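You operate a simulated robot arm through the tools that you are given. There is no shell and no other tool.

You run a simulated robot arm. Do the job below in one go: nothing can be reset, and whatever is moved stays where it is left.

JOB
Clip the green relay on the rail at mark 27 and the blue relay at mark 62.
Fine: they lie in the black tray; the keeper bar ends forward again. Where these are worked on the way, their far stop is far enough and under half their travel is too little: keeper bar.

The check looks at the end state, three seconds after you hand in, the way a careful person would. Anything else that was tipped, shoved, dropped, spilled or broken makes it a failure.

ROBOT AND FRAMES
A 6-joint arm with a two-finger parallel gripper, fixed in place. Base frame: the origin is at the foot of the arm, x ahead of it, y to its left, z up; the work surface is at about z = 88.8. Readings come in cm, rad, newtons and seconds.
With the tool pointing down near the work surface it reaches from about 34 to 86 cm from the base axis. Its first joint turns from -2.007 to 2.007 rad. Payload 3.43 kg.
The tool frame sits at the grasp point between the pads (the TCP): z along the fingers, y along the line on which they close. The tips reach 3.4 cm beyond it. The gripper opens to 12.8 cm. The fingers are 2.4 cm wide and 1.2 cm thick; the gripper's body (4.8 by 13 cm) begins 9.6 cm behind the TCP.
Orientation is told as [roll, pitch, yaw] about the base's x, y, z axes, in that order, counted from this pose: with the fingers straight down and closing along the base's y, the tool's x points along the base's -x, its y along +y and its z along -z.

CONTROLS
- The arm moves only by the tool play_rows. Its argument "commands" is a list of rows, each a list of 7 numbers: the shift along the tool's x, y, z in cm, then the turn, a rotation vector about the tool's x, y, z in rad, then the finger opening in cm, from 0 to 12.8. In form: [[tx, ty, tz, wx, wy, wz, grip], ...]. A call has 1 to 20 rows; each row is the pose to reach, as a shift and turn from the pose commanded when the call began, along the tool's axes at that moment. Each row takes 0.2 s and may step no farther than 5 cm and 0.15 rad from the row before; otherwise, or with a gripper value out of range, the whole call is refused. Where a pose cannot be reached the arm comes as near as it can. A force on the tool above 50 N (or 10 N above the force at the start of the call, whichever is more), or a blocked arm, ends the call early, and 0.2 s more pass. Each finger travels about 10.8 cm/s and halts on what it meets, pressing with about 41 N; the grip force reading is that of the motor and also rises with nothing between the fingers. The clock runs only during rows and for 0.2 s after the last one: add rows that repeat a pose to give the fingers time. The reply holds the time, the measured pose of the TCP, the force on the tool along the base axes, the opening and the grip force, in the units named above and with some noise, with the torque about the TCP (base axes, N m) and any sound that the robot's microphone picked up.
- Cameras (640 x 400 px; columns grow to the right, rows downward): "scene" is fixed at [39.44, 51.33, 163.71]; the picture's right is [-0.77, -0.64, 0.00], its down [-0.57, 0.69, -0.45] and it looks along [0.29, -0.35, -0.89] (base axes); focal length 351 px, centre (320, 200). "wrist" rides on the gripper at [7.6, -1.1, -16] in the tool frame; the picture's right is [0.15, 0.99, 0.00], its down [-0.88, 0.13, -0.46] and it looks along [-0.45, 0.07, 0.89] (tool axes); focal length 234 px, centre (320, 200). There is no depth. A picture from a camera that has moved, and an enlarged one, comes with that camera's place and axes in the base frame and with its lens. The place of the scene camera against the robot may be out by one fixed shift of up to 1.8 cm in any direction.
- get_image(camera): a new picture of that camera. It takes no simulated time.
- slide_trunk(by): slides the trunk up (or, below 0, down) by that many cm; the arm rides with it, the base frame stays. It gives what a move gives, with no picture.
- inspect(camera, box): a new picture of the part [left, top, right, bottom] of that camera's present view, enlarged. It takes no simulated time.
- finish_job(): hands the job in; it is judged then, once.

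Nothing tells you positions but the pictures and the camera data. Unless the task says otherwise, let go and move clear before handing in.

The tools are called after ">>>" by a JSON object that holds its "fn" and its "kwargs". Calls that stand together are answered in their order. play_rows: Moves the arm, as the interface text tells. Its arguments: {"type":"object","properties":{"commands":{"type":"array","items":{"type":"array","items":{"type":"number"}}}},"required":["commands"]} The other tools are called the same way: slide_trunk (by) slides the trunk up or down; get_image (camera) takes a picture; inspect (camera, box) takes an enlarged picture of a part of a camera's view; finish_job () hands the job in.

At the start:

```text
clock: 0.0
tool_pos: [37.49, 42.62, 119.34]
tool_rot: [0.001, 0.002, -0.001]
ft_force: [0.3, -0.7, 0.7]
torque: [0.0, 0.03, 0.0]
grip_width: 12.79
grasp_force: 0.0
trunk travel left (down, up): [-72.5, 6.5]
```

scene: 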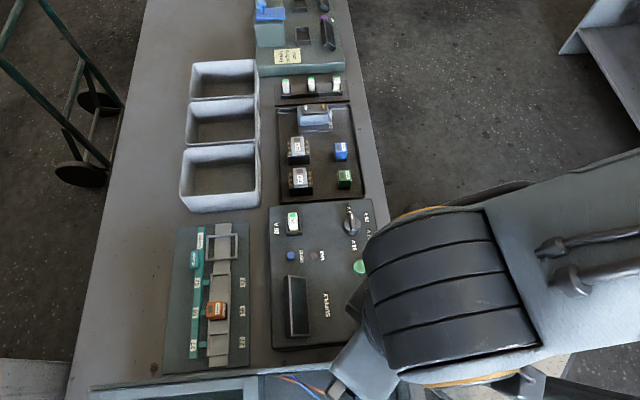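
wrist: 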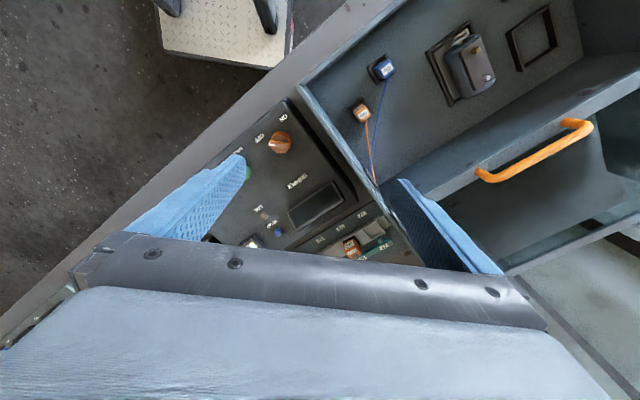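

I see a tray with a blue and a green relay, a rail board with an orange relay on it and, apparently, a keeper bar, and a supply panel. I'll look closer at the parts before moving.

>>> {"fn": "inspect", "kwargs": {"camera": "scene", "box": [150, 210, 270, 380]}}

>>> {"fn": "inspect", "kwargs": {"camera": "scene", "box": [260, 70, 380, 210]}}

>>> {"fn": "inspect", "kwargs": {"camera": "scene", "box": [260, 195, 390, 355]}}

>>> {"fn": "inspect", "kwargs": {"camera": "scene", "box": [240, 0, 360, 110]}}

```text
2.35 times, centred on (210, 295) of scene
camera zoom: at [39.44, 51.33, 163.71], right [-0.77, -0.64, 0.0], down [-0.57, 0.69, -0.45], along [0.29, -0.35, -0.89], focal length 825 px, centre (579, -24)
```

zoom: 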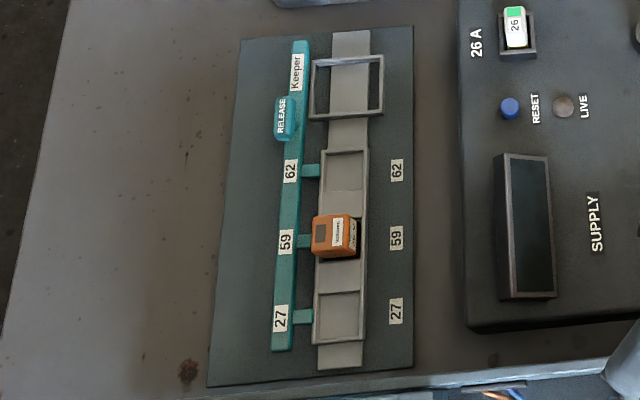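

```text
2.86 times, centred on (320, 140) of scene
camera zoom: at [39.44, 51.33, 163.71], right [-0.77, -0.64, 0.0], down [-0.57, 0.69, -0.45], along [0.29, -0.35, -0.89], focal length 1002 px, centre (320, 371)
```

zoom: 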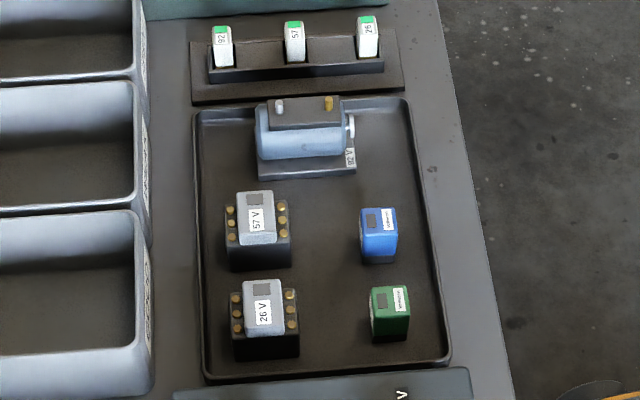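

```text
2.50 times, centred on (325, 275) of scene
camera zoom: at [39.44, 51.33, 163.71], right [-0.77, -0.64, 0.0], down [-0.57, 0.69, -0.45], along [0.29, -0.35, -0.89], focal length 876 px, centre (308, 12)
```

zoom: 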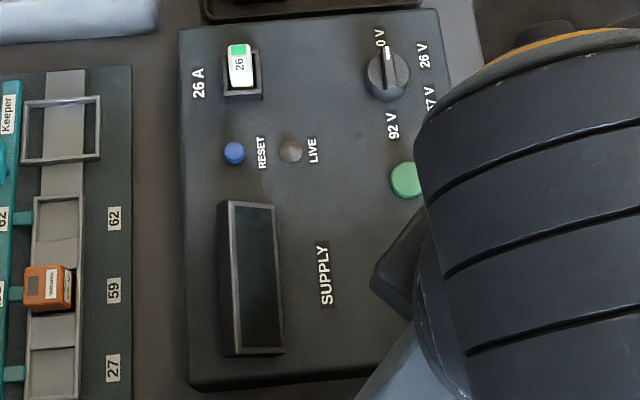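

```text
3.64 times, centred on (300, 55) of scene
camera zoom: at [39.44, 51.33, 163.71], right [-0.77, -0.64, 0.0], down [-0.57, 0.69, -0.45], along [0.29, -0.35, -0.89], focal length 1275 px, centre (393, 727)
```

zoom: 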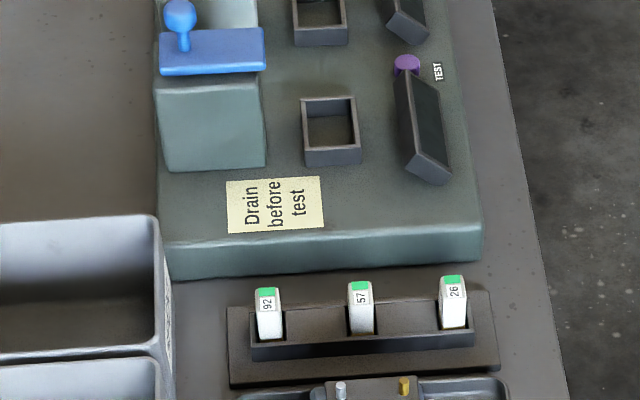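

The green and blue relays are in the tray, and the orange one is clipped at 59. The teal keeper bar, with its RELEASE knob and tabs, runs beside the rail. I'll turn the gripper to line up with the rail and look at it with the wrist camera.

>>> {"fn": "play_rows", "kwargs": {"commands": [[-2.2, 0.4, 0.9, 0, 0, -0.08, 12.8], [-4.5, 0.9, 1.9, 0, 0, -0.16, 12.8], [-6.7, 1.3, 2.8, 0, 0, -0.235, 12.8], [-8.9, 1.7, 3.7, 0, 0, -0.314, 12.8], [-11.1, 2.2, 4.6, 0, 0, -0.393, 12.8], [-13.4, 2.6, 5.6, 0, 0, -0.471, 12.8], [-15.6, 3.0, 6.5, 0, 0, -0.55, 12.8], [-17.8, 3.4, 7.4, 0, 0, -0.628, 12.8], [-20, 3.9, 8.4, 0, 0, -0.707, 12.8], [-22.3, 4.3, 9.3, 0, 0, -0.785, 12.8], [-22.3, 4.3, 9.3, 0, 0, -0.785, 12.8]]}}

>>> {"fn": "get_image", "kwargs": {"camera": "wrist"}}

>>> {"fn": "get_image", "kwargs": {"camera": "scene"}}

```text
clock: 2.4
tool_pos: [59.81, 46.92, 109.99]
tool_rot: [0.0, 0.001, 0.785]
ft_force: [-0.4, 0.4, 0.0]
torque: [-0.02, 0.0, 0.0]
grip_width: 12.81
grasp_force: 0.1
trunk travel left (down, up): [-72.5, 6.5]
```

```text
taken
camera wrist: at [55.19, 40.65, 126.07], right [-0.8, 0.6, 0.0], down [0.53, 0.72, 0.46], along [0.27, 0.37, -0.89], focal length 234 px, centre (320, 200)
```

wrist: 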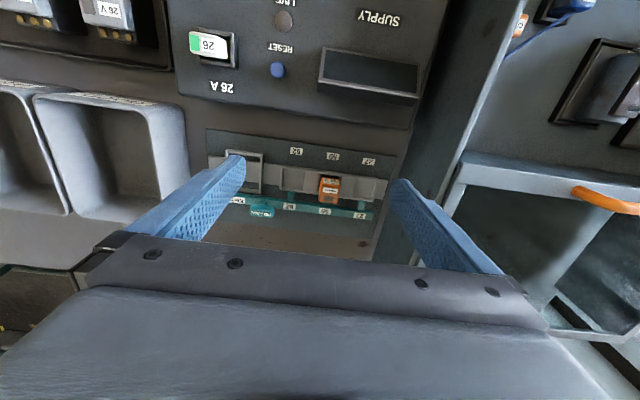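

```text
taken
```

scene: 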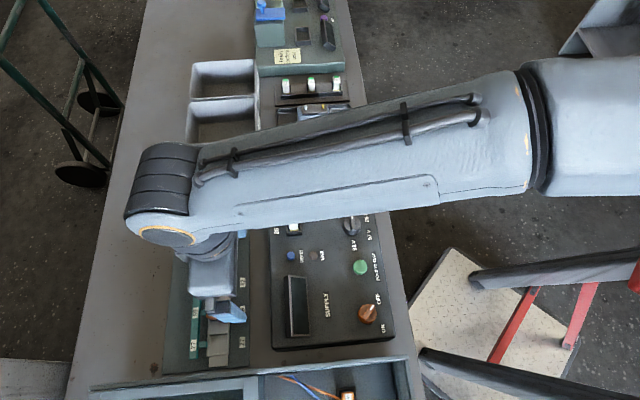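

>>> {"fn": "inspect", "kwargs": {"camera": "wrist", "box": [200, 120, 400, 240]}}

>>> {"fn": "inspect", "kwargs": {"camera": "wrist", "box": [270, 160, 385, 230]}}

>>> {"fn": "inspect", "kwargs": {"camera": "wrist", "box": [200, 140, 300, 230]}}

```text
3.20 times, centred on (300, 180) of wrist
camera zoom: at [55.19, 40.65, 126.07], right [-0.8, 0.6, 0.0], down [0.53, 0.72, 0.46], along [0.27, 0.37, -0.89], focal length 749 px, centre (384, 264)
```

zoom: 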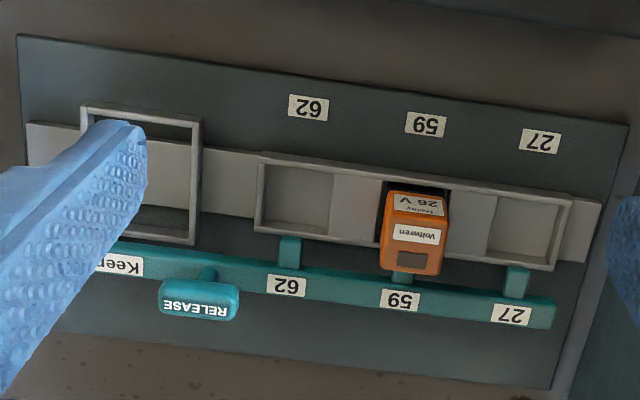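

```text
5.57 times, centred on (328, 195) of wrist
camera zoom: at [55.19, 40.65, 126.07], right [-0.8, 0.6, 0.0], down [0.53, 0.72, 0.46], along [0.27, 0.37, -0.89], focal length 1303 px, centre (278, 228)
```

zoom: 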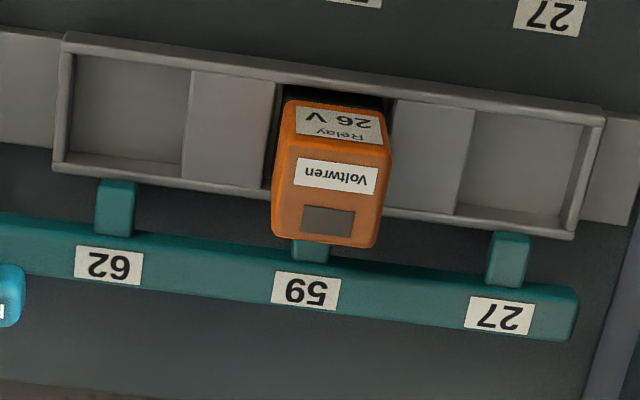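

```text
4.44 times, centred on (250, 185) of wrist
camera zoom: at [55.19, 40.65, 126.07], right [-0.8, 0.6, 0.0], down [0.53, 0.72, 0.46], along [0.27, 0.37, -0.89], focal length 1041 px, centre (631, 267)
```

zoom: 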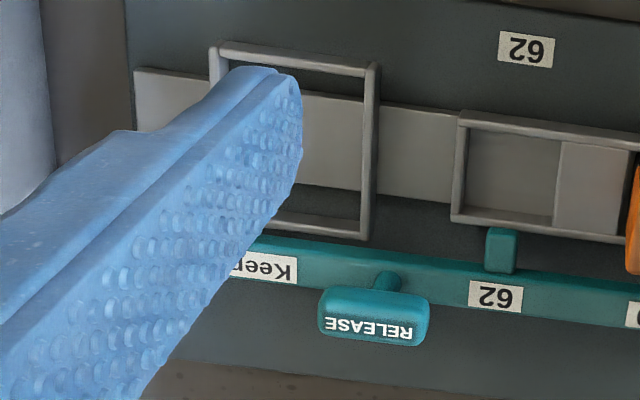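

The keeper bar has tabs reaching toward the rail and a RELEASE handle on it, so it probably slides away from the rail. I'll shift sideways for a clear view of the handle and the large frame.

>>> {"fn": "play_rows", "kwargs": {"commands": [[0, -2.3, 0.6, 0, 0, 0, 12.8], [0, -4.6, 1.3, 0, 0, 0, 12.8], [0, -7, 2, 0, 0, 0, 12.8], [0, -7, 2, 0, 0, 0, 12.8]]}}

>>> {"fn": "inspect", "kwargs": {"camera": "wrist", "box": [220, 120, 420, 245]}}

>>> {"fn": "get_image", "kwargs": {"camera": "wrist"}}

```text
clock: 3.4
tool_pos: [64.83, 41.93, 107.91]
tool_rot: [0.0, -0.002, 0.785]
ft_force: [-0.5, -0.1, -0.9]
torque: [0.03, 0.0, 0.0]
grip_width: 12.8
grasp_force: 0.0
trunk travel left (down, up): [-72.5, 6.5]
```

```text
3.20 times, centred on (320, 182) of wrist
camera zoom: at [60.14, 35.73, 124.07], right [-0.8, 0.6, 0.0], down [0.53, 0.71, 0.46], along [0.27, 0.37, -0.89], focal length 749 px, centre (320, 256)
```

zoom: 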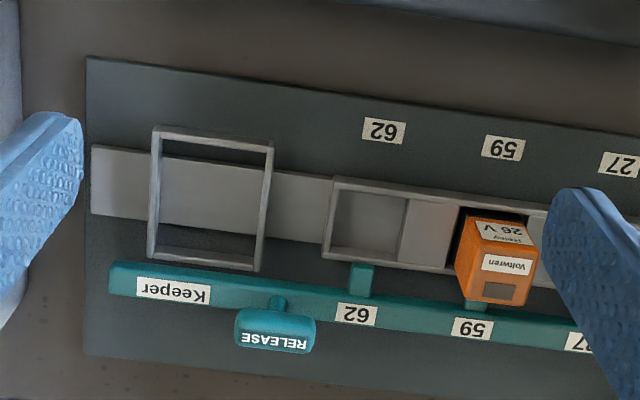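

```text
taken
camera wrist: at [60.14, 35.73, 124.07], right [-0.8, 0.6, 0.0], down [0.53, 0.71, 0.46], along [0.27, 0.37, -0.89], focal length 234 px, centre (320, 200)
```

wrist: 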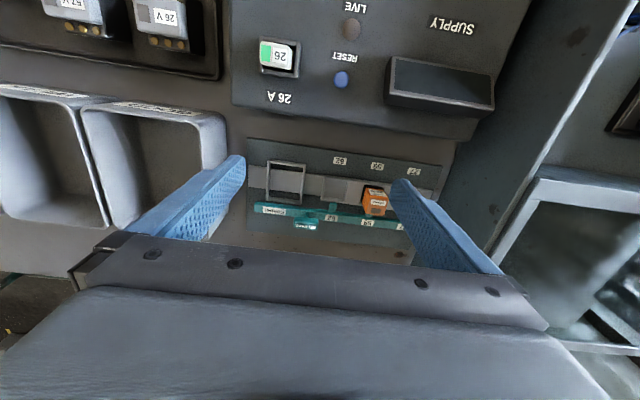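

The bar's top is at about z = 92. A raised RELEASE block sits on a post at about (73.1, 49.9, 95), roughly 88 cm out, so I'll tilt the tool outward to reach it. First I move to a point just short of the block and look.

>>> {"fn": "play_rows", "kwargs": {"commands": [[-1.8, -0.05, 1.3, 0, -0.07, 0, 11], [-3.6, -0.1, 2.6, 0, -0.14, 0, 9], [-5.4, -0.15, 3.9, 0, -0.21, 0, 7], [-7.2, -0.2, 5.2, 0, -0.28, 0, 7], [-9.0, -0.25, 6.5, 0, -0.35, 0, 7], [-9.0, -0.25, 6.5, 0, -0.35, 0, 7]]}}

>>> {"fn": "get_image", "kwargs": {"camera": "wrist"}}

>>> {"fn": "inspect", "kwargs": {"camera": "wrist", "box": [240, 120, 440, 245]}}

>>> {"fn": "inspect", "kwargs": {"camera": "scene", "box": [150, 200, 290, 380]}}

```text
clock: 4.8
tool_pos: [71.15, 48.26, 101.43]
tool_rot: [0.0, -0.351, 0.784]
ft_force: [0.0, -0.3, -0.3]
torque: [0.02, -0.04, -0.03]
grip_width: 7.0
grasp_force: 0.0
trunk travel left (down, up): [-72.5, 6.5]
```

```text
taken
camera wrist: at [63.1, 38.46, 113.96], right [-0.8, 0.6, -0.05], down [0.38, 0.57, 0.73], along [0.47, 0.56, -0.68], focal length 234 px, centre (320, 200)
```

wrist: 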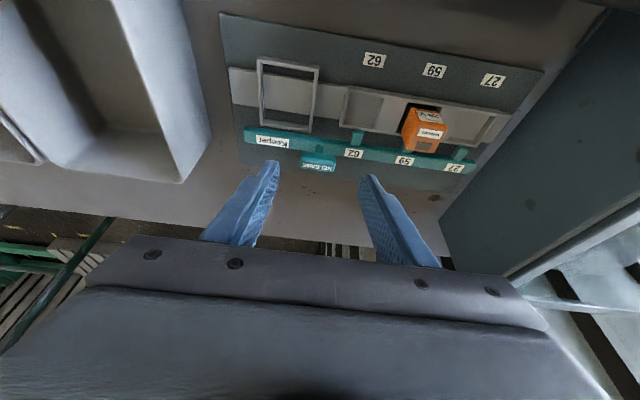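

```text
3.20 times, centred on (340, 182) of wrist
camera zoom: at [63.1, 38.46, 113.96], right [-0.8, 0.6, -0.05], down [0.38, 0.57, 0.73], along [0.47, 0.56, -0.68], focal length 749 px, centre (256, 256)
```

zoom: 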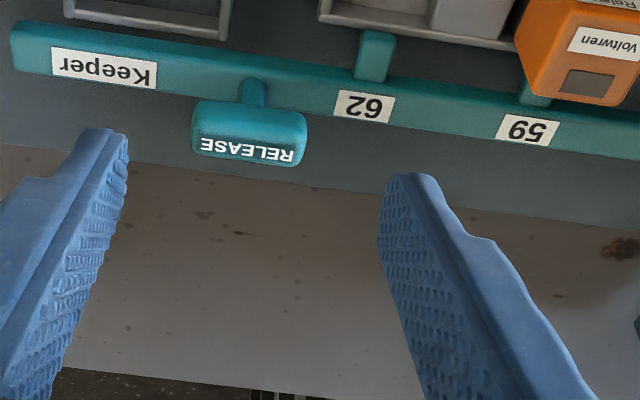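

```text
2.22 times, centred on (220, 290) of scene
camera zoom: at [39.44, 51.33, 163.71], right [-0.77, -0.64, 0.0], down [-0.57, 0.69, -0.45], along [0.29, -0.35, -0.89], focal length 779 px, centre (542, 0)
```

zoom: 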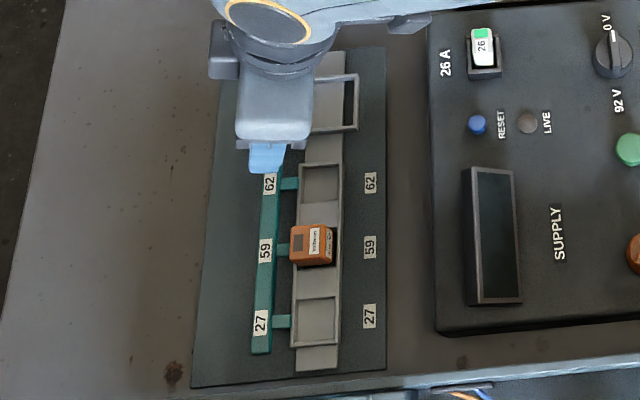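

The block measures about 3.7 x 1.1 x 1.3 cm, centred near r = 86.75 at z = 94.7. I'll descend along the tool axis and close on its ends.

>>> {"fn": "play_rows", "kwargs": {"commands": [[0.05, -0.2, 1.3, 0, 0, 0, 7], [0.1, -0.4, 2.6, 0, 0, 0, 7], [0.1, -0.4, 3.9, 0, 0, 0, 7], [0.14, -0.4, 5.2, 0, 0, 0, 7], [0.14, -0.4, 5.2, 0, 0, 0, 7]]}}

>>> {"fn": "inspect", "kwargs": {"camera": "wrist", "box": [240, 120, 440, 245]}}

>>> {"fn": "inspect", "kwargs": {"camera": "scene", "box": [150, 200, 290, 380]}}

```text
clock: 6.0
tool_pos: [72.72, 49.08, 96.69]
tool_rot: [0.002, -0.35, 0.786]
ft_force: [-0.2, 0.3, -0.9]
torque: [0.02, 0.02, 0.01]
grip_width: 6.99
grasp_force: 0.1
trunk travel left (down, up): [-72.5, 6.5]
```

```text
3.20 times, centred on (340, 182) of wrist
camera zoom: at [64.58, 39.32, 109.12], right [-0.8, 0.6, -0.05], down [0.38, 0.57, 0.73], along [0.47, 0.56, -0.68], focal length 749 px, centre (256, 256)
```

zoom: 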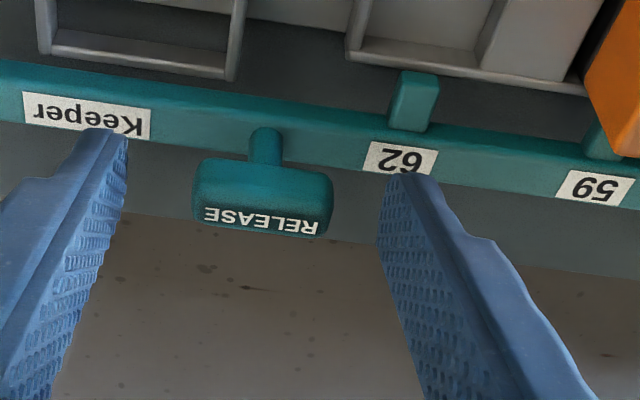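

```text
2.22 times, centred on (220, 290) of scene
camera zoom: at [39.44, 51.33, 163.71], right [-0.77, -0.64, 0.0], down [-0.57, 0.69, -0.45], along [0.29, -0.35, -0.89], focal length 779 px, centre (542, 0)
```

zoom: 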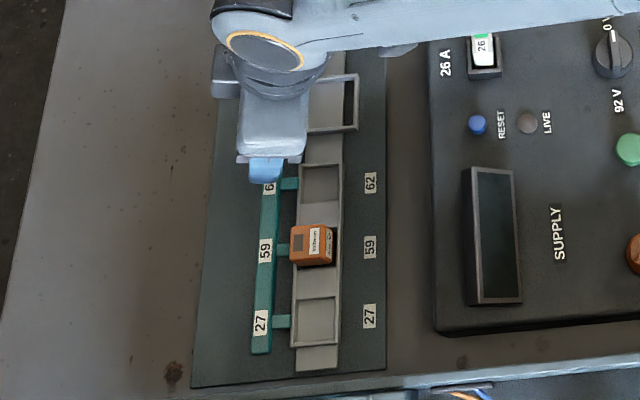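

The block sits between the fingers, about 2 cm beyond the TCP and 0.17 cm off centre. I'll centre on it and close gently.

>>> {"fn": "play_rows", "kwargs": {"commands": [[0, 0.17, 0, 0, 0, 0, 6], [0, 0.17, 0, 0, 0, 0, 5], [0, 0.17, 0, 0, 0, 0, 4], [0, 0.17, 0, 0, 0, 0, 3.6], [0, 0.17, 0, 0, 0, 0, 3.2], [0, 0.17, 0, 0, 0, 0, 3.2]]}}

>>> {"fn": "inspect", "kwargs": {"camera": "wrist", "box": [240, 120, 440, 245]}}

```text
clock: 7.4
tool_pos: [72.49, 49.26, 96.63]
tool_rot: [0.0, -0.348, 0.785]
ft_force: [-1.8, 2.8, -1.0]
torque: [-0.01, 0.13, 0.03]
grip_width: 3.8
grasp_force: 44.7
trunk travel left (down, up): [-72.5, 6.5]
```

```text
3.20 times, centred on (340, 182) of wrist
camera zoom: at [64.41, 39.42, 109.13], right [-0.8, 0.6, -0.05], down [0.38, 0.57, 0.73], along [0.47, 0.56, -0.68], focal length 749 px, centre (256, 256)
```

zoom: 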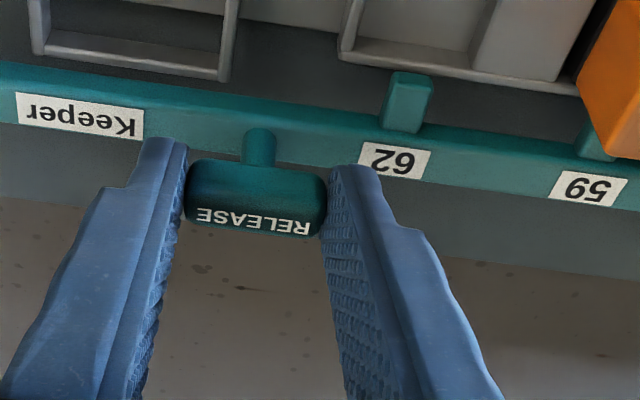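

The grip holds at 3.8 cm. I'll pull the bar straight back, away from the rail, in small steps while watching the force.

>>> {"fn": "play_rows", "kwargs": {"commands": [[-0.188, 0, 0.069, 0, 0, 0, 3.2], [-0.376, 0, 0.137, 0, 0, 0, 3.2], [-0.563, 0, 0.206, 0, 0, 0, 3.2], [-0.751, 0, 0.274, 0, 0, 0, 3.2], [-0.939, 0, 0.343, 0, 0, 0, 3.2]]}}

>>> {"fn": "inspect", "kwargs": {"camera": "wrist", "box": [240, 120, 440, 245]}}

```text
clock: 8.6
tool_pos: [73.21, 49.96, 96.68]
tool_rot: [0.001, -0.35, 0.785]
ft_force: [-5.1, 4.5, 3.6]
torque: [0.16, 0.38, 0.12]
grip_width: 3.76
grasp_force: 44.9
trunk travel left (down, up): [-72.5, 6.5]
```

```text
3.20 times, centred on (340, 182) of wrist
camera zoom: at [65.14, 40.15, 109.12], right [-0.8, 0.6, -0.05], down [0.38, 0.57, 0.73], along [0.47, 0.56, -0.68], focal length 749 px, centre (256, 256)
```

zoom: 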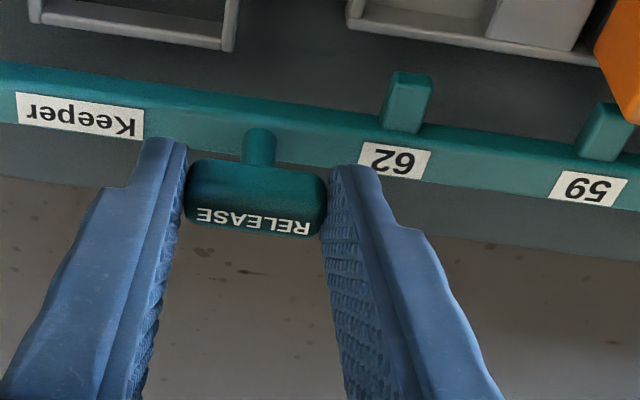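

The bar slides back with the handle, so the direction is right. I'll keep pulling to the far stop.

>>> {"fn": "play_rows", "kwargs": {"commands": [[-0.188, 0, 0.069, 0, 0, 0, 3.2], [-0.376, 0, 0.137, 0, 0, 0, 3.2], [-0.563, 0, 0.206, 0, 0, 0, 3.2], [-0.751, 0, 0.274, 0, 0, 0, 3.2], [-0.939, 0, 0.343, 0, 0, 0, 3.2], [-1.127, 0, 0.412, 0, 0, 0, 3.2]]}}

>>> {"fn": "inspect", "kwargs": {"camera": "wrist", "box": [240, 120, 440, 245]}}

```text
clock: 10.0
tool_pos: [74.13, 50.76, 96.63]
tool_rot: [0.001, -0.35, 0.784]
ft_force: [-6.2, 6.1, 1.4]
torque: [0.94, -0.57, 0.27]
grip_width: 3.81
grasp_force: 45.2
trunk travel left (down, up): [-72.5, 6.5]
```

```text
3.20 times, centred on (340, 182) of wrist
camera zoom: at [65.99, 41.0, 109.13], right [-0.8, 0.6, -0.05], down [0.38, 0.57, 0.73], along [0.47, 0.56, -0.68], focal length 749 px, centre (256, 256)
```

zoom: 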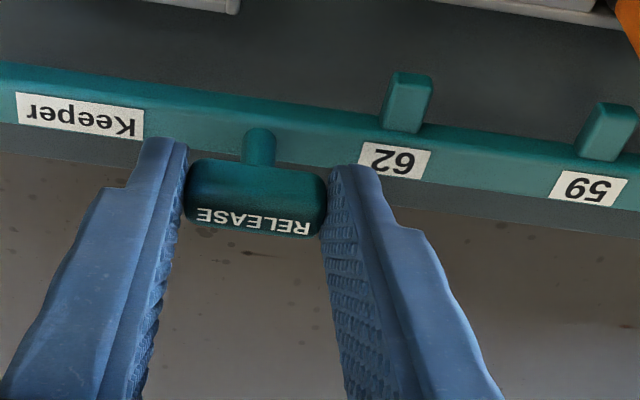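

>>> {"fn": "play_rows", "kwargs": {"commands": [[-0.188, 0, 0.069, 0, 0, 0, 3.2], [-0.376, 0, 0.137, 0, 0, 0, 3.2], [-0.563, 0, 0.206, 0, 0, 0, 3.2], [-0.751, 0, 0.274, 0, 0, 0, 3.2], [-0.939, 0, 0.343, 0, 0, 0, 3.2], [-1.127, 0, 0.412, 0, 0, 0, 3.2]]}}

>>> {"fn": "inspect", "kwargs": {"camera": "wrist", "box": [240, 120, 440, 245]}}

```text
clock: 11.4
tool_pos: [74.71, 51.45, 96.44]
tool_rot: [0.0, -0.344, 0.784]
ft_force: [-41.8, -21.9, 8.7]
torque: [-0.53, 0.85, 0.27]
grip_width: 3.79
grasp_force: 44.7
trunk travel left (down, up): [-72.5, 6.5]
```

```text
3.20 times, centred on (340, 182) of wrist
camera zoom: at [66.6, 41.58, 109.18], right [-0.8, 0.6, -0.05], down [0.39, 0.57, 0.73], along [0.46, 0.56, -0.69], focal length 749 px, centre (256, 256)
```

zoom: 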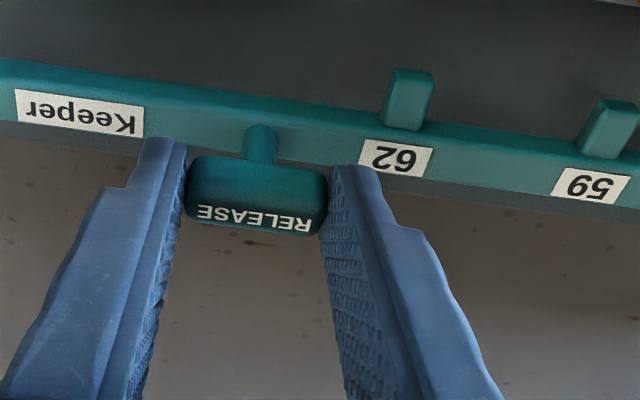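

The force rose at about 3.0 cm of travel, so that is the far stop. I'll ease off, open, back out along the tool axis and check that the bar stays put.

>>> {"fn": "play_rows", "kwargs": {"commands": [[0.26, 0, -0.1, 0, 0, 0, 3.2], [0.26, 0, -0.1, 0, 0, 0, 3.8], [0.26, 0, -0.1, 0, 0, 0, 4.6], [0.26, 0, -0.1, 0, 0, 0, 5.6], [0.26, 0, -0.1, 0, 0, 0, 6.4], [0.26, 0, -0.1, 0, 0, 0, 6.4], [0.26, 0, -1.5, 0, 0, 0, 6.4], [0.26, 0, -3.5, 0, 0, 0, 6.4], [0.26, 0, -6, 0, 0, 0, 6.4], [0.26, 0, -8, 0, 0, 0, 6.4]]}}

>>> {"fn": "inspect", "kwargs": {"camera": "wrist", "box": [200, 20, 520, 220]}}

>>> {"fn": "inspect", "kwargs": {"camera": "scene", "box": [150, 200, 290, 380]}}

```text
clock: 13.6
tool_pos: [72.89, 49.48, 103.93]
tool_rot: [-0.002, -0.351, 0.786]
ft_force: [0.0, 1.3, 1.1]
torque: [0.02, 0.0, 0.0]
grip_width: 6.39
grasp_force: 0.1
trunk travel left (down, up): [-72.5, 6.5]
```

```text
2.00 times, centred on (360, 120) of wrist
camera zoom: at [64.76, 39.73, 116.48], right [-0.8, 0.6, -0.05], down [0.38, 0.57, 0.73], along [0.47, 0.56, -0.68], focal length 468 px, centre (240, 360)
```

zoom: 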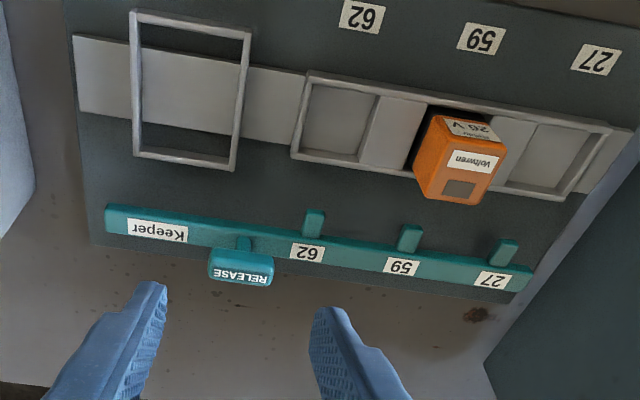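

```text
2.22 times, centred on (220, 290) of scene
camera zoom: at [39.44, 51.33, 163.71], right [-0.77, -0.64, 0.0], down [-0.57, 0.69, -0.45], along [0.29, -0.35, -0.89], focal length 779 px, centre (542, 0)
```

zoom: 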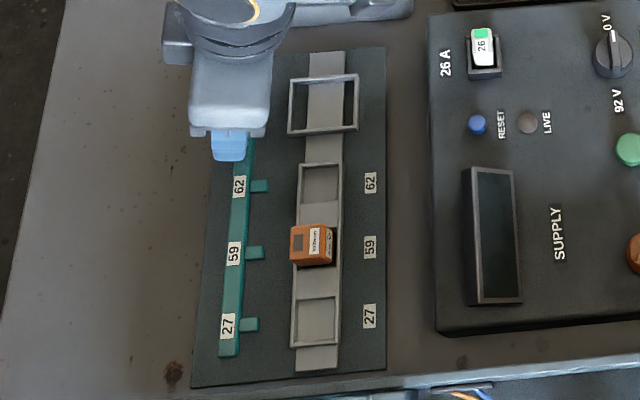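

The bar stays back. Next I'll lift, straighten the tool and move over to the tray to look at the relays.

>>> {"fn": "play_rows", "kwargs": {"commands": [[1.8, 0, -2.4, 0, 0.058, 0, 7], [3.6, 0, -4.8, 0, 0.117, 0, 8], [5.3, 0, -7.2, 0, 0.175, 0, 9], [7.1, 0, -9.7, 0, 0.233, 0, 9], [8.9, 0, -12.1, 0, 0.292, 0, 9], [10.66, 0, -14.5, 0, 0.35, 0, 9], [10.66, 0, -14.5, 0, 0.35, 0, 9]]}}

>>> {"fn": "play_rows", "kwargs": {"commands": [[2.5, -2.3, 0.2, 0, 0, 0, 9], [5, -4.6, 0.4, 0, 0, 0, 9], [7.5, -7, 0.6, 0, 0, 0, 9], [10, -9.3, 0.8, 0, 0, 0, 9], [12.5, -11.6, 1, 0, 0, 0, 9], [15, -14, 1.3, 0, 0, 0, 9], [17.5, -16.3, 1.5, 0, 0, 0, 9], [20, -18.7, 1.8, 0, 0, 0, 9], [22.5, -21, 2, 0, 0, 0, 9], [22.5, -21, 2, 0, 0, 0, 9]]}}

>>> {"fn": "get_image", "kwargs": {"camera": "wrist"}}

```text
clock: 15.2
tool_pos: [62.13, 38.9, 114.09]
tool_rot: [0.001, 0.003, 0.785]
ft_force: [0.0, 0.0, 0.4]
torque: [0.01, 0.02, 0.04]
grip_width: 9.03
grasp_force: 0.0
trunk travel left (down, up): [-72.5, 6.5]
```

```text
clock: 17.4
tool_pos: [61.16, 8.09, 111.89]
tool_rot: [0.0, 0.0, 0.785]
ft_force: [0.7, 0.2, -0.6]
torque: [0.01, 0.0, -0.01]
grip_width: 9.02
grasp_force: 0.0
trunk travel left (down, up): [-72.5, 6.5]
```

```text
taken
camera wrist: at [56.59, 1.91, 128.01], right [-0.8, 0.6, 0.0], down [0.53, 0.71, 0.46], along [0.27, 0.37, -0.89], focal length 234 px, centre (320, 200)
```

wrist: 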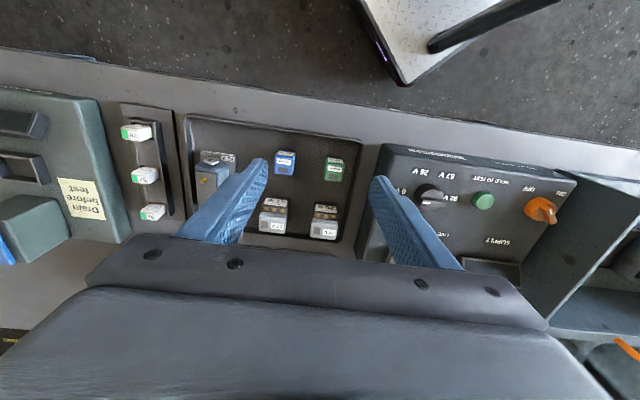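

>>> {"fn": "inspect", "kwargs": {"camera": "wrist", "box": [250, 130, 370, 205]}}

>>> {"fn": "inspect", "kwargs": {"camera": "scene", "box": [320, 130, 380, 200]}}

>>> {"fn": "inspect", "kwargs": {"camera": "wrist", "box": [250, 110, 390, 250]}}

```text
5.33 times, centred on (310, 168) of wrist
camera zoom: at [56.59, 1.91, 128.01], right [-0.8, 0.6, 0.0], down [0.53, 0.71, 0.46], along [0.27, 0.37, -0.89], focal length 1249 px, centre (373, 373)
```

zoom: 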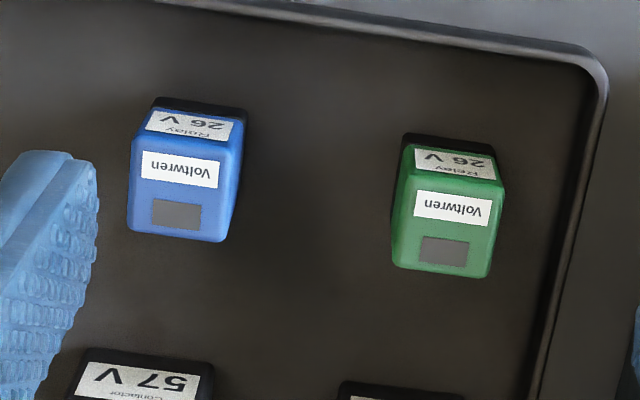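

```text
5.71 times, centred on (350, 165) of scene
camera zoom: at [39.44, 51.33, 163.71], right [-0.77, -0.64, 0.0], down [-0.57, 0.69, -0.45], along [0.29, -0.35, -0.89], focal length 2003 px, centre (149, 400)
```

zoom: 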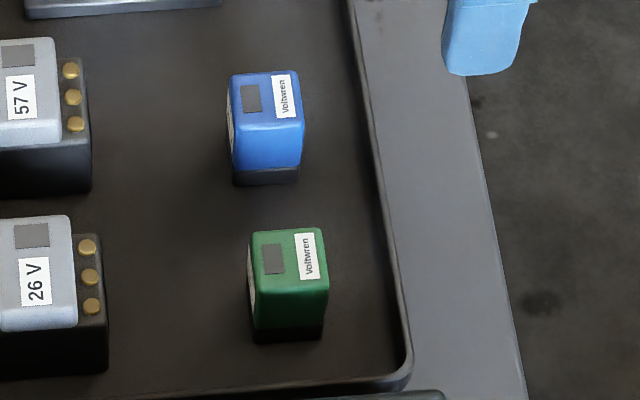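

```text
2.86 times, centred on (320, 180) of wrist
camera zoom: at [56.59, 1.91, 128.01], right [-0.8, 0.6, 0.0], down [0.53, 0.71, 0.46], along [0.27, 0.37, -0.89], focal length 669 px, centre (320, 257)
```

zoom: 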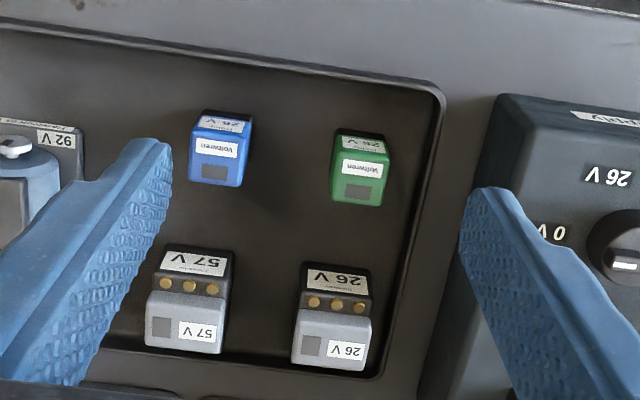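

Both relays stand upright with caps on black bases, in the same orientation as the orange one. I'll move closer above the green one for an exact fix.

>>> {"fn": "play_rows", "kwargs": {"commands": [[0.3, 1, 2.9, 0, 0, 0, 9], [0.7, 2, 5.9, 0, 0, 0, 8], [1, 3, 8.9, 0, 0, 0, 7], [1, 3, 8.9, 0, 0, 0, 7]]}}

>>> {"fn": "inspect", "kwargs": {"camera": "wrist", "box": [220, 80, 400, 200]}}

```text
clock: 18.4
tool_pos: [58.33, 9.6, 103.04]
tool_rot: [0.0, 0.0, 0.787]
ft_force: [0.5, 0.3, -0.3]
torque: [0.03, -0.01, 0.0]
grip_width: 6.99
grasp_force: 0.2
trunk travel left (down, up): [-72.5, 6.5]
```

```text
3.33 times, centred on (310, 140) of wrist
camera zoom: at [53.81, 3.3, 119.13], right [-0.8, 0.6, 0.0], down [0.53, 0.71, 0.46], along [0.27, 0.37, -0.89], focal length 781 px, centre (353, 400)
```

zoom: 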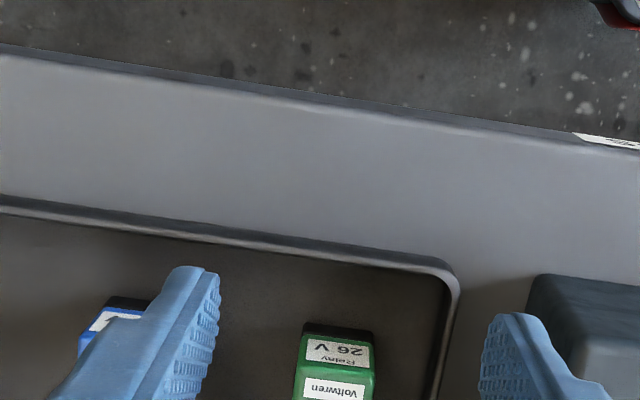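

>>> {"fn": "inspect", "kwargs": {"camera": "wrist", "box": [260, 160, 380, 235]}}

>>> {"fn": "get_image", "kwargs": {"camera": "wrist"}}

```text
5.33 times, centred on (320, 198) of wrist
camera zoom: at [53.81, 3.3, 119.13], right [-0.8, 0.6, 0.0], down [0.53, 0.71, 0.46], along [0.27, 0.37, -0.89], focal length 1249 px, centre (320, 213)
```

zoom: 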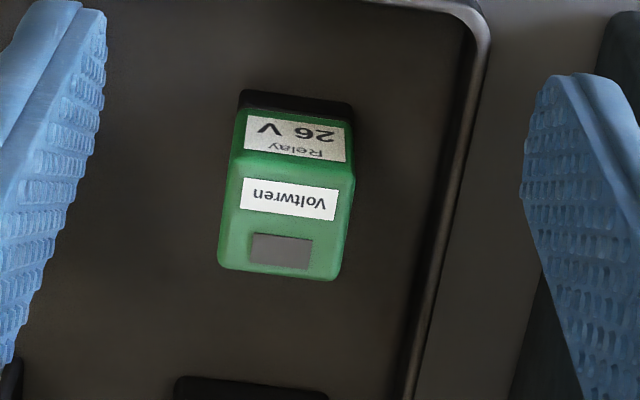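

```text
taken
camera wrist: at [53.81, 3.3, 119.13], right [-0.8, 0.6, 0.0], down [0.53, 0.71, 0.46], along [0.27, 0.37, -0.89], focal length 234 px, centre (320, 200)
```

wrist: 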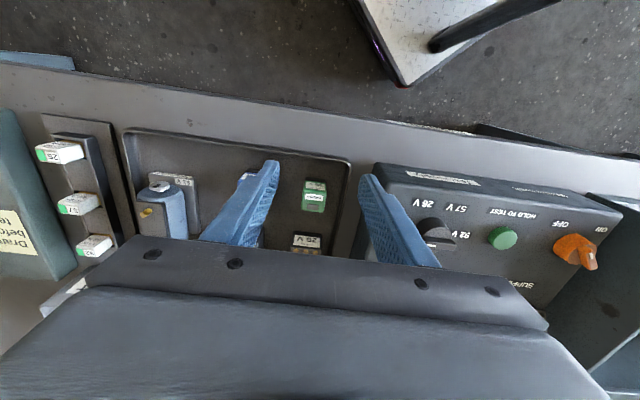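

The green relay is at about r = 53.83, q = -34.45. In base coordinates that is (62.4, 13.7). It stands on z ≈ 89.4 with its top at 93.1 and is about 2.8 cm wide. I'll go down with a narrow opening and grip the upper cap.

>>> {"fn": "play_rows", "kwargs": {"commands": [[-2.9, 0, 0, 0, 0, 0, 5], [-5.8, 0, 0, 0, 0, 0, 4.6], [-5.8, 0, 2.5, 0, 0, 0, 4.6], [-5.8, 0, 4.5, 0, 0, 0, 4.6], [-5.8, 0, 4.5, 0, 0, 0, 4.6]]}}

>>> {"fn": "inspect", "kwargs": {"camera": "wrist", "box": [240, 120, 400, 220]}}

>>> {"fn": "inspect", "kwargs": {"camera": "scene", "box": [310, 110, 390, 210]}}

```text
clock: 19.6
tool_pos: [62.54, 13.69, 98.55]
tool_rot: [0.001, 0.002, 0.786]
ft_force: [-0.4, -0.7, -0.6]
torque: [0.0, -0.01, 0.0]
grip_width: 4.6
grasp_force: 0.2
trunk travel left (down, up): [-72.5, 6.5]
```

```text
4.00 times, centred on (320, 170) of wrist
camera zoom: at [57.92, 7.4, 114.65], right [-0.8, 0.6, 0.0], down [0.53, 0.71, 0.46], along [0.27, 0.37, -0.89], focal length 937 px, centre (320, 320)
```

zoom: 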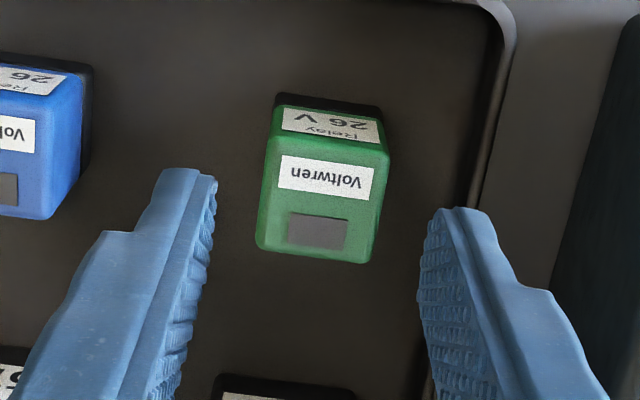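

```text
4.00 times, centred on (350, 160) of scene
camera zoom: at [39.44, 51.33, 163.71], right [-0.77, -0.64, 0.0], down [-0.57, 0.69, -0.45], along [0.29, -0.35, -0.89], focal length 1402 px, centre (200, 360)
```

zoom: 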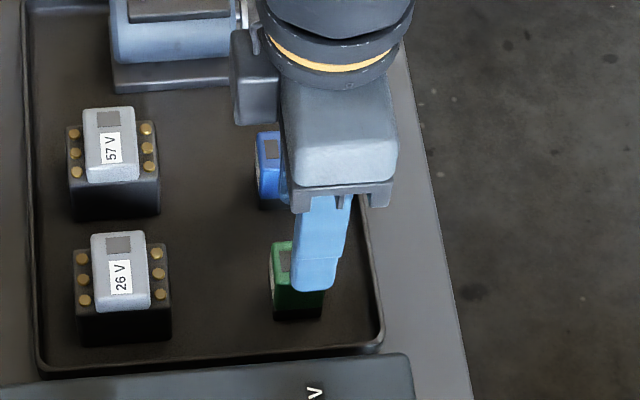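

The tool is centred over the green relay. I'll descend to z = 94.4 and close.

>>> {"fn": "play_rows", "kwargs": {"commands": [[0, 0, 1.5, 0, 0, 0, 4.6], [0, 0, 3, 0, 0, 0, 4.6], [0, 0, 4.15, 0, 0, 0, 4.6], [0, 0, 4.15, 0, 0, 0, 4.6], [0, 0, 4.15, 0, 0, 0, 3.8], [0, 0, 4.15, 0, 0, 0, 3.2], [0, 0, 4.15, 0, 0, 0, 2.6], [0, 0, 4.15, 0, 0, 0, 2.0], [0, 0, 4.15, 0, 0, 0, 2.0]]}}

>>> {"fn": "inspect", "kwargs": {"camera": "wrist", "box": [240, 120, 400, 220]}}

```text
clock: 21.6
tool_pos: [62.54, 13.68, 94.45]
tool_rot: [0.0, -0.001, 0.783]
ft_force: [0.1, 0.3, 0.1]
torque: [0.0, 0.02, 0.02]
grip_width: 2.89
grasp_force: 41.5
trunk travel left (down, up): [-72.5, 6.5]
```

```text
4.00 times, centred on (320, 170) of wrist
camera zoom: at [57.94, 7.37, 110.53], right [-0.8, 0.6, 0.0], down [0.53, 0.71, 0.46], along [0.27, 0.37, -0.89], focal length 937 px, centre (320, 320)
```

zoom: 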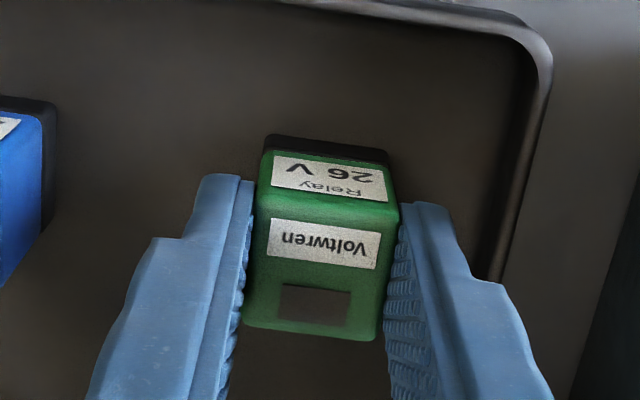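

The green relay is held at 2.89 cm and nothing else moved. I'll lift it and carry it to just short of mark 27, which I put at about r = 82.8, q = -0.4, then look.

>>> {"fn": "play_rows", "kwargs": {"commands": [[0, 0, -1, 0, 0, 0, 2], [0, 0, -3, 0, 0, 0, 2], [0, 0, -6, 0, 0, 0, 2], [0, 0, -9, 0, 0, 0, 2], [0, 0, -12, 0, 0, 0, 2], [0, 0, -14, 0, 0, 0, 2], [0, 0, -14, 0, 0, 0, 2]]}}

>>> {"fn": "play_rows", "kwargs": {"commands": [[-1.5, 2.4, 0, 0, 0, 0, 2], [-3, 4.9, 0, 0, 0, 0, 2], [-4.5, 7.3, 0, 0, 0, 0, 2], [-6, 9.7, 0, 0, 0, 0, 2], [-7.5, 12.2, 0, 0, 0, 0, 2], [-9, 14.6, 0, 0, 0, 0, 2], [-10.5, 17, 0, 0, 0, 0, 2], [-12, 19.5, 0, 0, 0, 0, 2], [-13.5, 21.9, 0.5, 0, 0, 0, 2], [-15, 24.4, 1, 0, 0, 0, 2], [-16.5, 26.8, 1.6, 0, 0, 0, 2], [-18, 29.2, 2.3, 0, 0, 0, 2], [-19.5, 31.7, 3, 0, 0, 0, 2], [-21, 34.1, 4, 0, 0, 0, 2], [-21, 34.1, 4, 0, 0, 0, 2]]}}

>>> {"fn": "get_image", "kwargs": {"camera": "wrist"}}

>>> {"fn": "inspect", "kwargs": {"camera": "wrist", "box": [240, 110, 400, 210]}}

>>> {"fn": "inspect", "kwargs": {"camera": "scene", "box": [150, 200, 290, 380]}}

```text
clock: 23.2
tool_pos: [62.42, 13.64, 108.48]
tool_rot: [-0.002, -0.001, 0.785]
ft_force: [0.2, -0.1, -1.0]
torque: [0.05, 0.03, -0.01]
grip_width: 2.87
grasp_force: 40.9
trunk travel left (down, up): [-72.5, 6.5]
```

```text
clock: 26.4
tool_pos: [53.13, 52.74, 104.5]
tool_rot: [-0.001, 0.001, 0.785]
ft_force: [-1.5, 0.2, -0.2]
torque: [0.01, 0.02, 0.02]
grip_width: 2.91
grasp_force: 41.6
trunk travel left (down, up): [-72.5, 6.5]
```

```text
taken
camera wrist: at [48.61, 46.46, 120.55], right [-0.8, 0.6, 0.0], down [0.53, 0.71, 0.46], along [0.27, 0.37, -0.89], focal length 234 px, centre (320, 200)
```

wrist: 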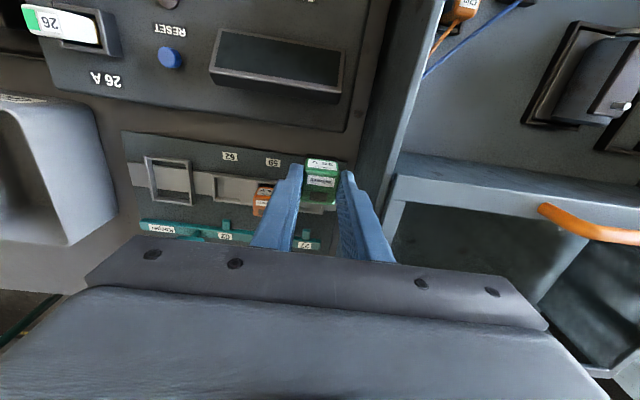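

```text
4.00 times, centred on (320, 160) of wrist
camera zoom: at [48.61, 46.46, 120.55], right [-0.8, 0.6, 0.0], down [0.53, 0.71, 0.46], along [0.27, 0.37, -0.89], focal length 937 px, centre (320, 360)
```

zoom: 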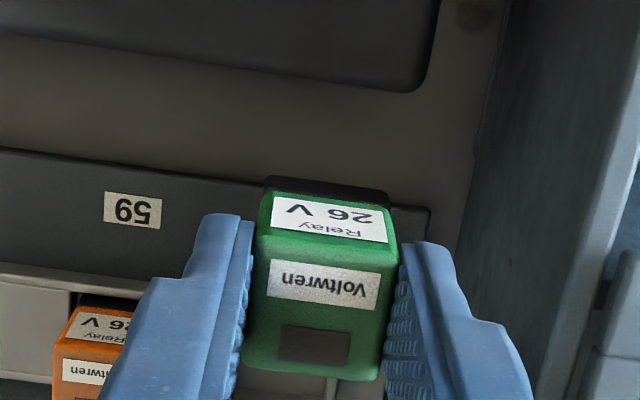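

```text
2.22 times, centred on (220, 290) of scene
camera zoom: at [39.44, 51.33, 163.71], right [-0.77, -0.64, 0.0], down [-0.57, 0.69, -0.45], along [0.29, -0.35, -0.89], focal length 779 px, centre (542, 0)
```

zoom: 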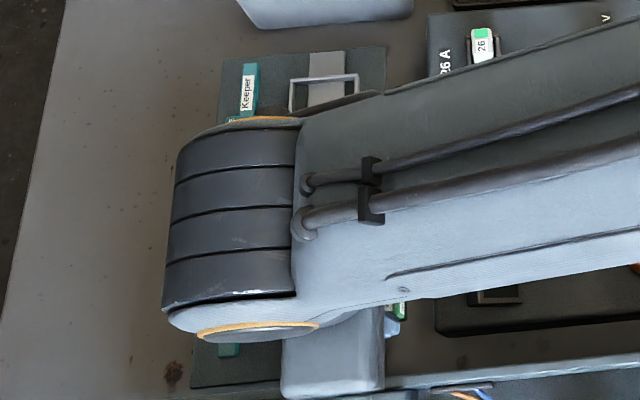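

>>> {"fn": "play_rows", "kwargs": {"commands": [[0, -3, -0.5, 0, 0, 0, 2], [0, -6, -1, 0, 0, 0, 2], [0, -8.7, -1.5, 0, 0, 0, 2], [0, -8.7, -1.5, 0, 0, 0, 2]]}}

>>> {"fn": "inspect", "kwargs": {"camera": "wrist", "box": [320, 130, 420, 220]}}

>>> {"fn": "inspect", "kwargs": {"camera": "wrist", "box": [200, 130, 320, 220]}}

```text
clock: 27.4
tool_pos: [59.43, 46.48, 105.96]
tool_rot: [0.0, 0.0, 0.785]
ft_force: [0.3, 0.0, -1.1]
torque: [0.0, 0.0, -0.02]
grip_width: 2.9
grasp_force: 41.4
trunk travel left (down, up): [-72.5, 6.5]
```

```text
4.44 times, centred on (370, 175) of wrist
camera zoom: at [54.82, 40.25, 122.05], right [-0.8, 0.6, 0.0], down [0.53, 0.71, 0.46], along [0.27, 0.37, -0.89], focal length 1041 px, centre (98, 311)
```

zoom: 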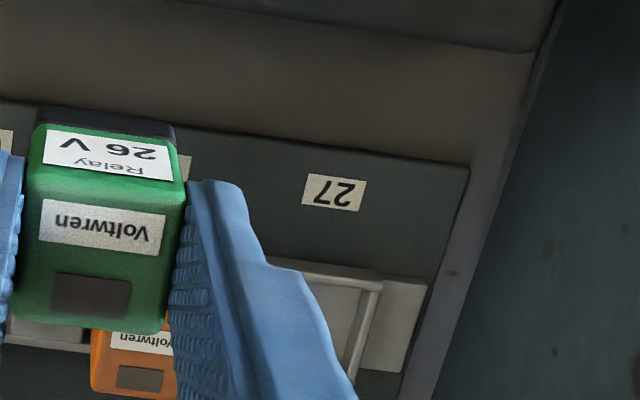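

```text
4.44 times, centred on (260, 175) of wrist
camera zoom: at [54.82, 40.25, 122.05], right [-0.8, 0.6, 0.0], down [0.53, 0.71, 0.46], along [0.27, 0.37, -0.89], focal length 1041 px, centre (587, 311)
```

zoom: 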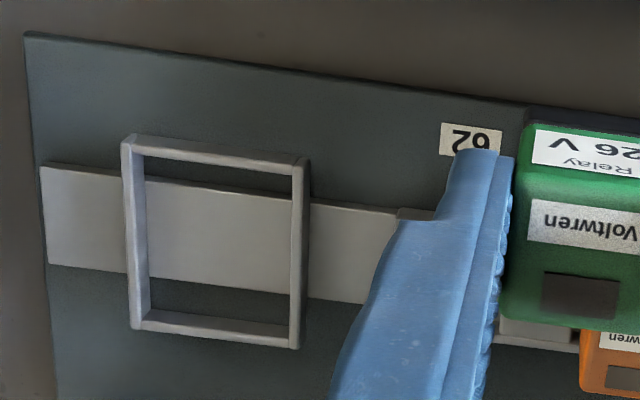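

>>> {"fn": "play_rows", "kwargs": {"commands": [[-2.5, 1.3, 0, 0, 0, 0, 2], [-5, 2.6, 0, 0, 0, 0, 2], [-7.5, 4, 0, 0, 0, 0, 2], [-7.5, 4, 0, 0, 0, 0, 2]]}}

>>> {"fn": "inspect", "kwargs": {"camera": "wrist", "box": [280, 90, 400, 180]}}

>>> {"fn": "inspect", "kwargs": {"camera": "scene", "box": [150, 200, 290, 380]}}

```text
clock: 28.4
tool_pos: [61.84, 54.46, 105.78]
tool_rot: [0.0, 0.0, 0.784]
ft_force: [0.4, -0.3, -0.1]
torque: [-0.02, 0.02, 0.0]
grip_width: 2.9
grasp_force: 40.5
trunk travel left (down, up): [-72.5, 6.5]
```

```text
4.44 times, centred on (340, 135) of wrist
camera zoom: at [57.28, 48.27, 122.0], right [-0.8, 0.6, 0.0], down [0.53, 0.71, 0.46], along [0.27, 0.37, -0.89], focal length 1041 px, centre (231, 489)
```

zoom: 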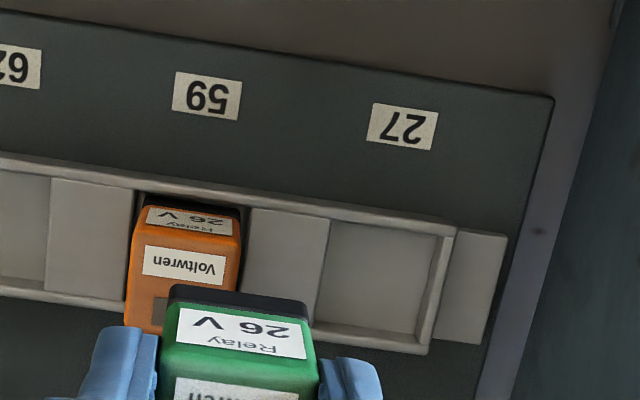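

```text
2.22 times, centred on (220, 290) of scene
camera zoom: at [39.44, 51.33, 163.71], right [-0.77, -0.64, 0.0], down [-0.57, 0.69, -0.45], along [0.29, -0.35, -0.89], focal length 779 px, centre (542, 0)
```

zoom: 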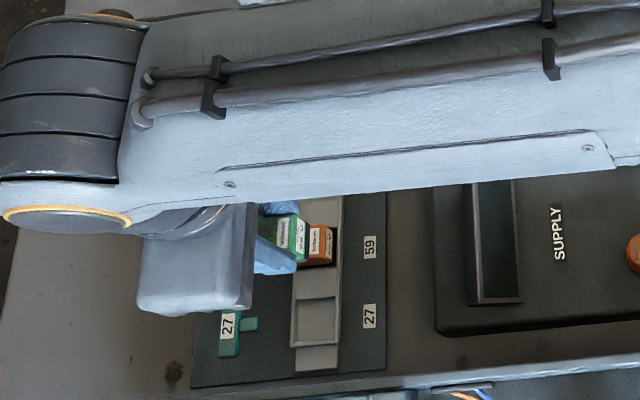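

Now pocket 27 is clear to see: centre about r = 82.78, q = -0.48, floor about 90.3. The seated orange relay's top is at about 94.0. I'll move above pocket 27, come down to just above the walls and check.

>>> {"fn": "play_rows", "kwargs": {"commands": [[-0.2, 1.6, 0, 0, 0, 0, 2], [-0.4, 3.2, 0, 0, 0, 0, 2], [-0.54, 4.74, 0, 0, 0, 0, 2], [-0.54, 4.74, 2, 0, 0, 0, 2], [-0.54, 4.74, 4, 0, 0, 0, 2], [-0.54, 4.74, 6, 0, 0, 0, 2], [-0.54, 4.74, 8, 0, 0, 0, 2], [-0.54, 4.74, 8, 0, 0, 0, 2]]}}

>>> {"fn": "inspect", "kwargs": {"camera": "wrist", "box": [260, 110, 380, 200]}}

>>> {"fn": "inspect", "kwargs": {"camera": "scene", "box": [170, 270, 270, 370]}}

```text
clock: 30.2
tool_pos: [58.91, 58.34, 97.96]
tool_rot: [0.0, 0.0, 0.785]
ft_force: [-0.3, 0.9, -0.3]
torque: [-0.01, 0.0, 0.02]
grip_width: 2.87
grasp_force: 40.6
trunk travel left (down, up): [-72.5, 6.5]
```

```text
4.44 times, centred on (320, 155) of wrist
camera zoom: at [54.29, 52.05, 113.98], right [-0.8, 0.6, 0.0], down [0.53, 0.71, 0.46], along [0.27, 0.37, -0.89], focal length 1041 px, centre (320, 400)
```

zoom: 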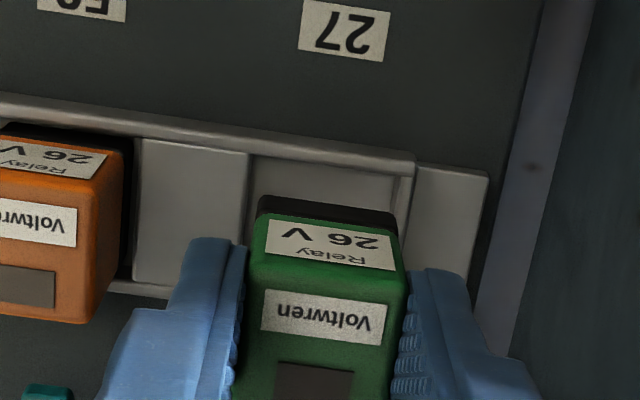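

```text
4.00 times, centred on (220, 320) of scene
camera zoom: at [39.44, 51.33, 163.71], right [-0.77, -0.64, 0.0], down [-0.57, 0.69, -0.45], along [0.29, -0.35, -0.89], focal length 1402 px, centre (720, -280)
```

zoom: 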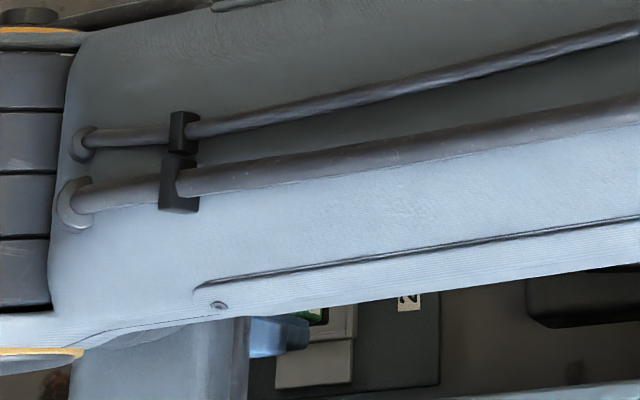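

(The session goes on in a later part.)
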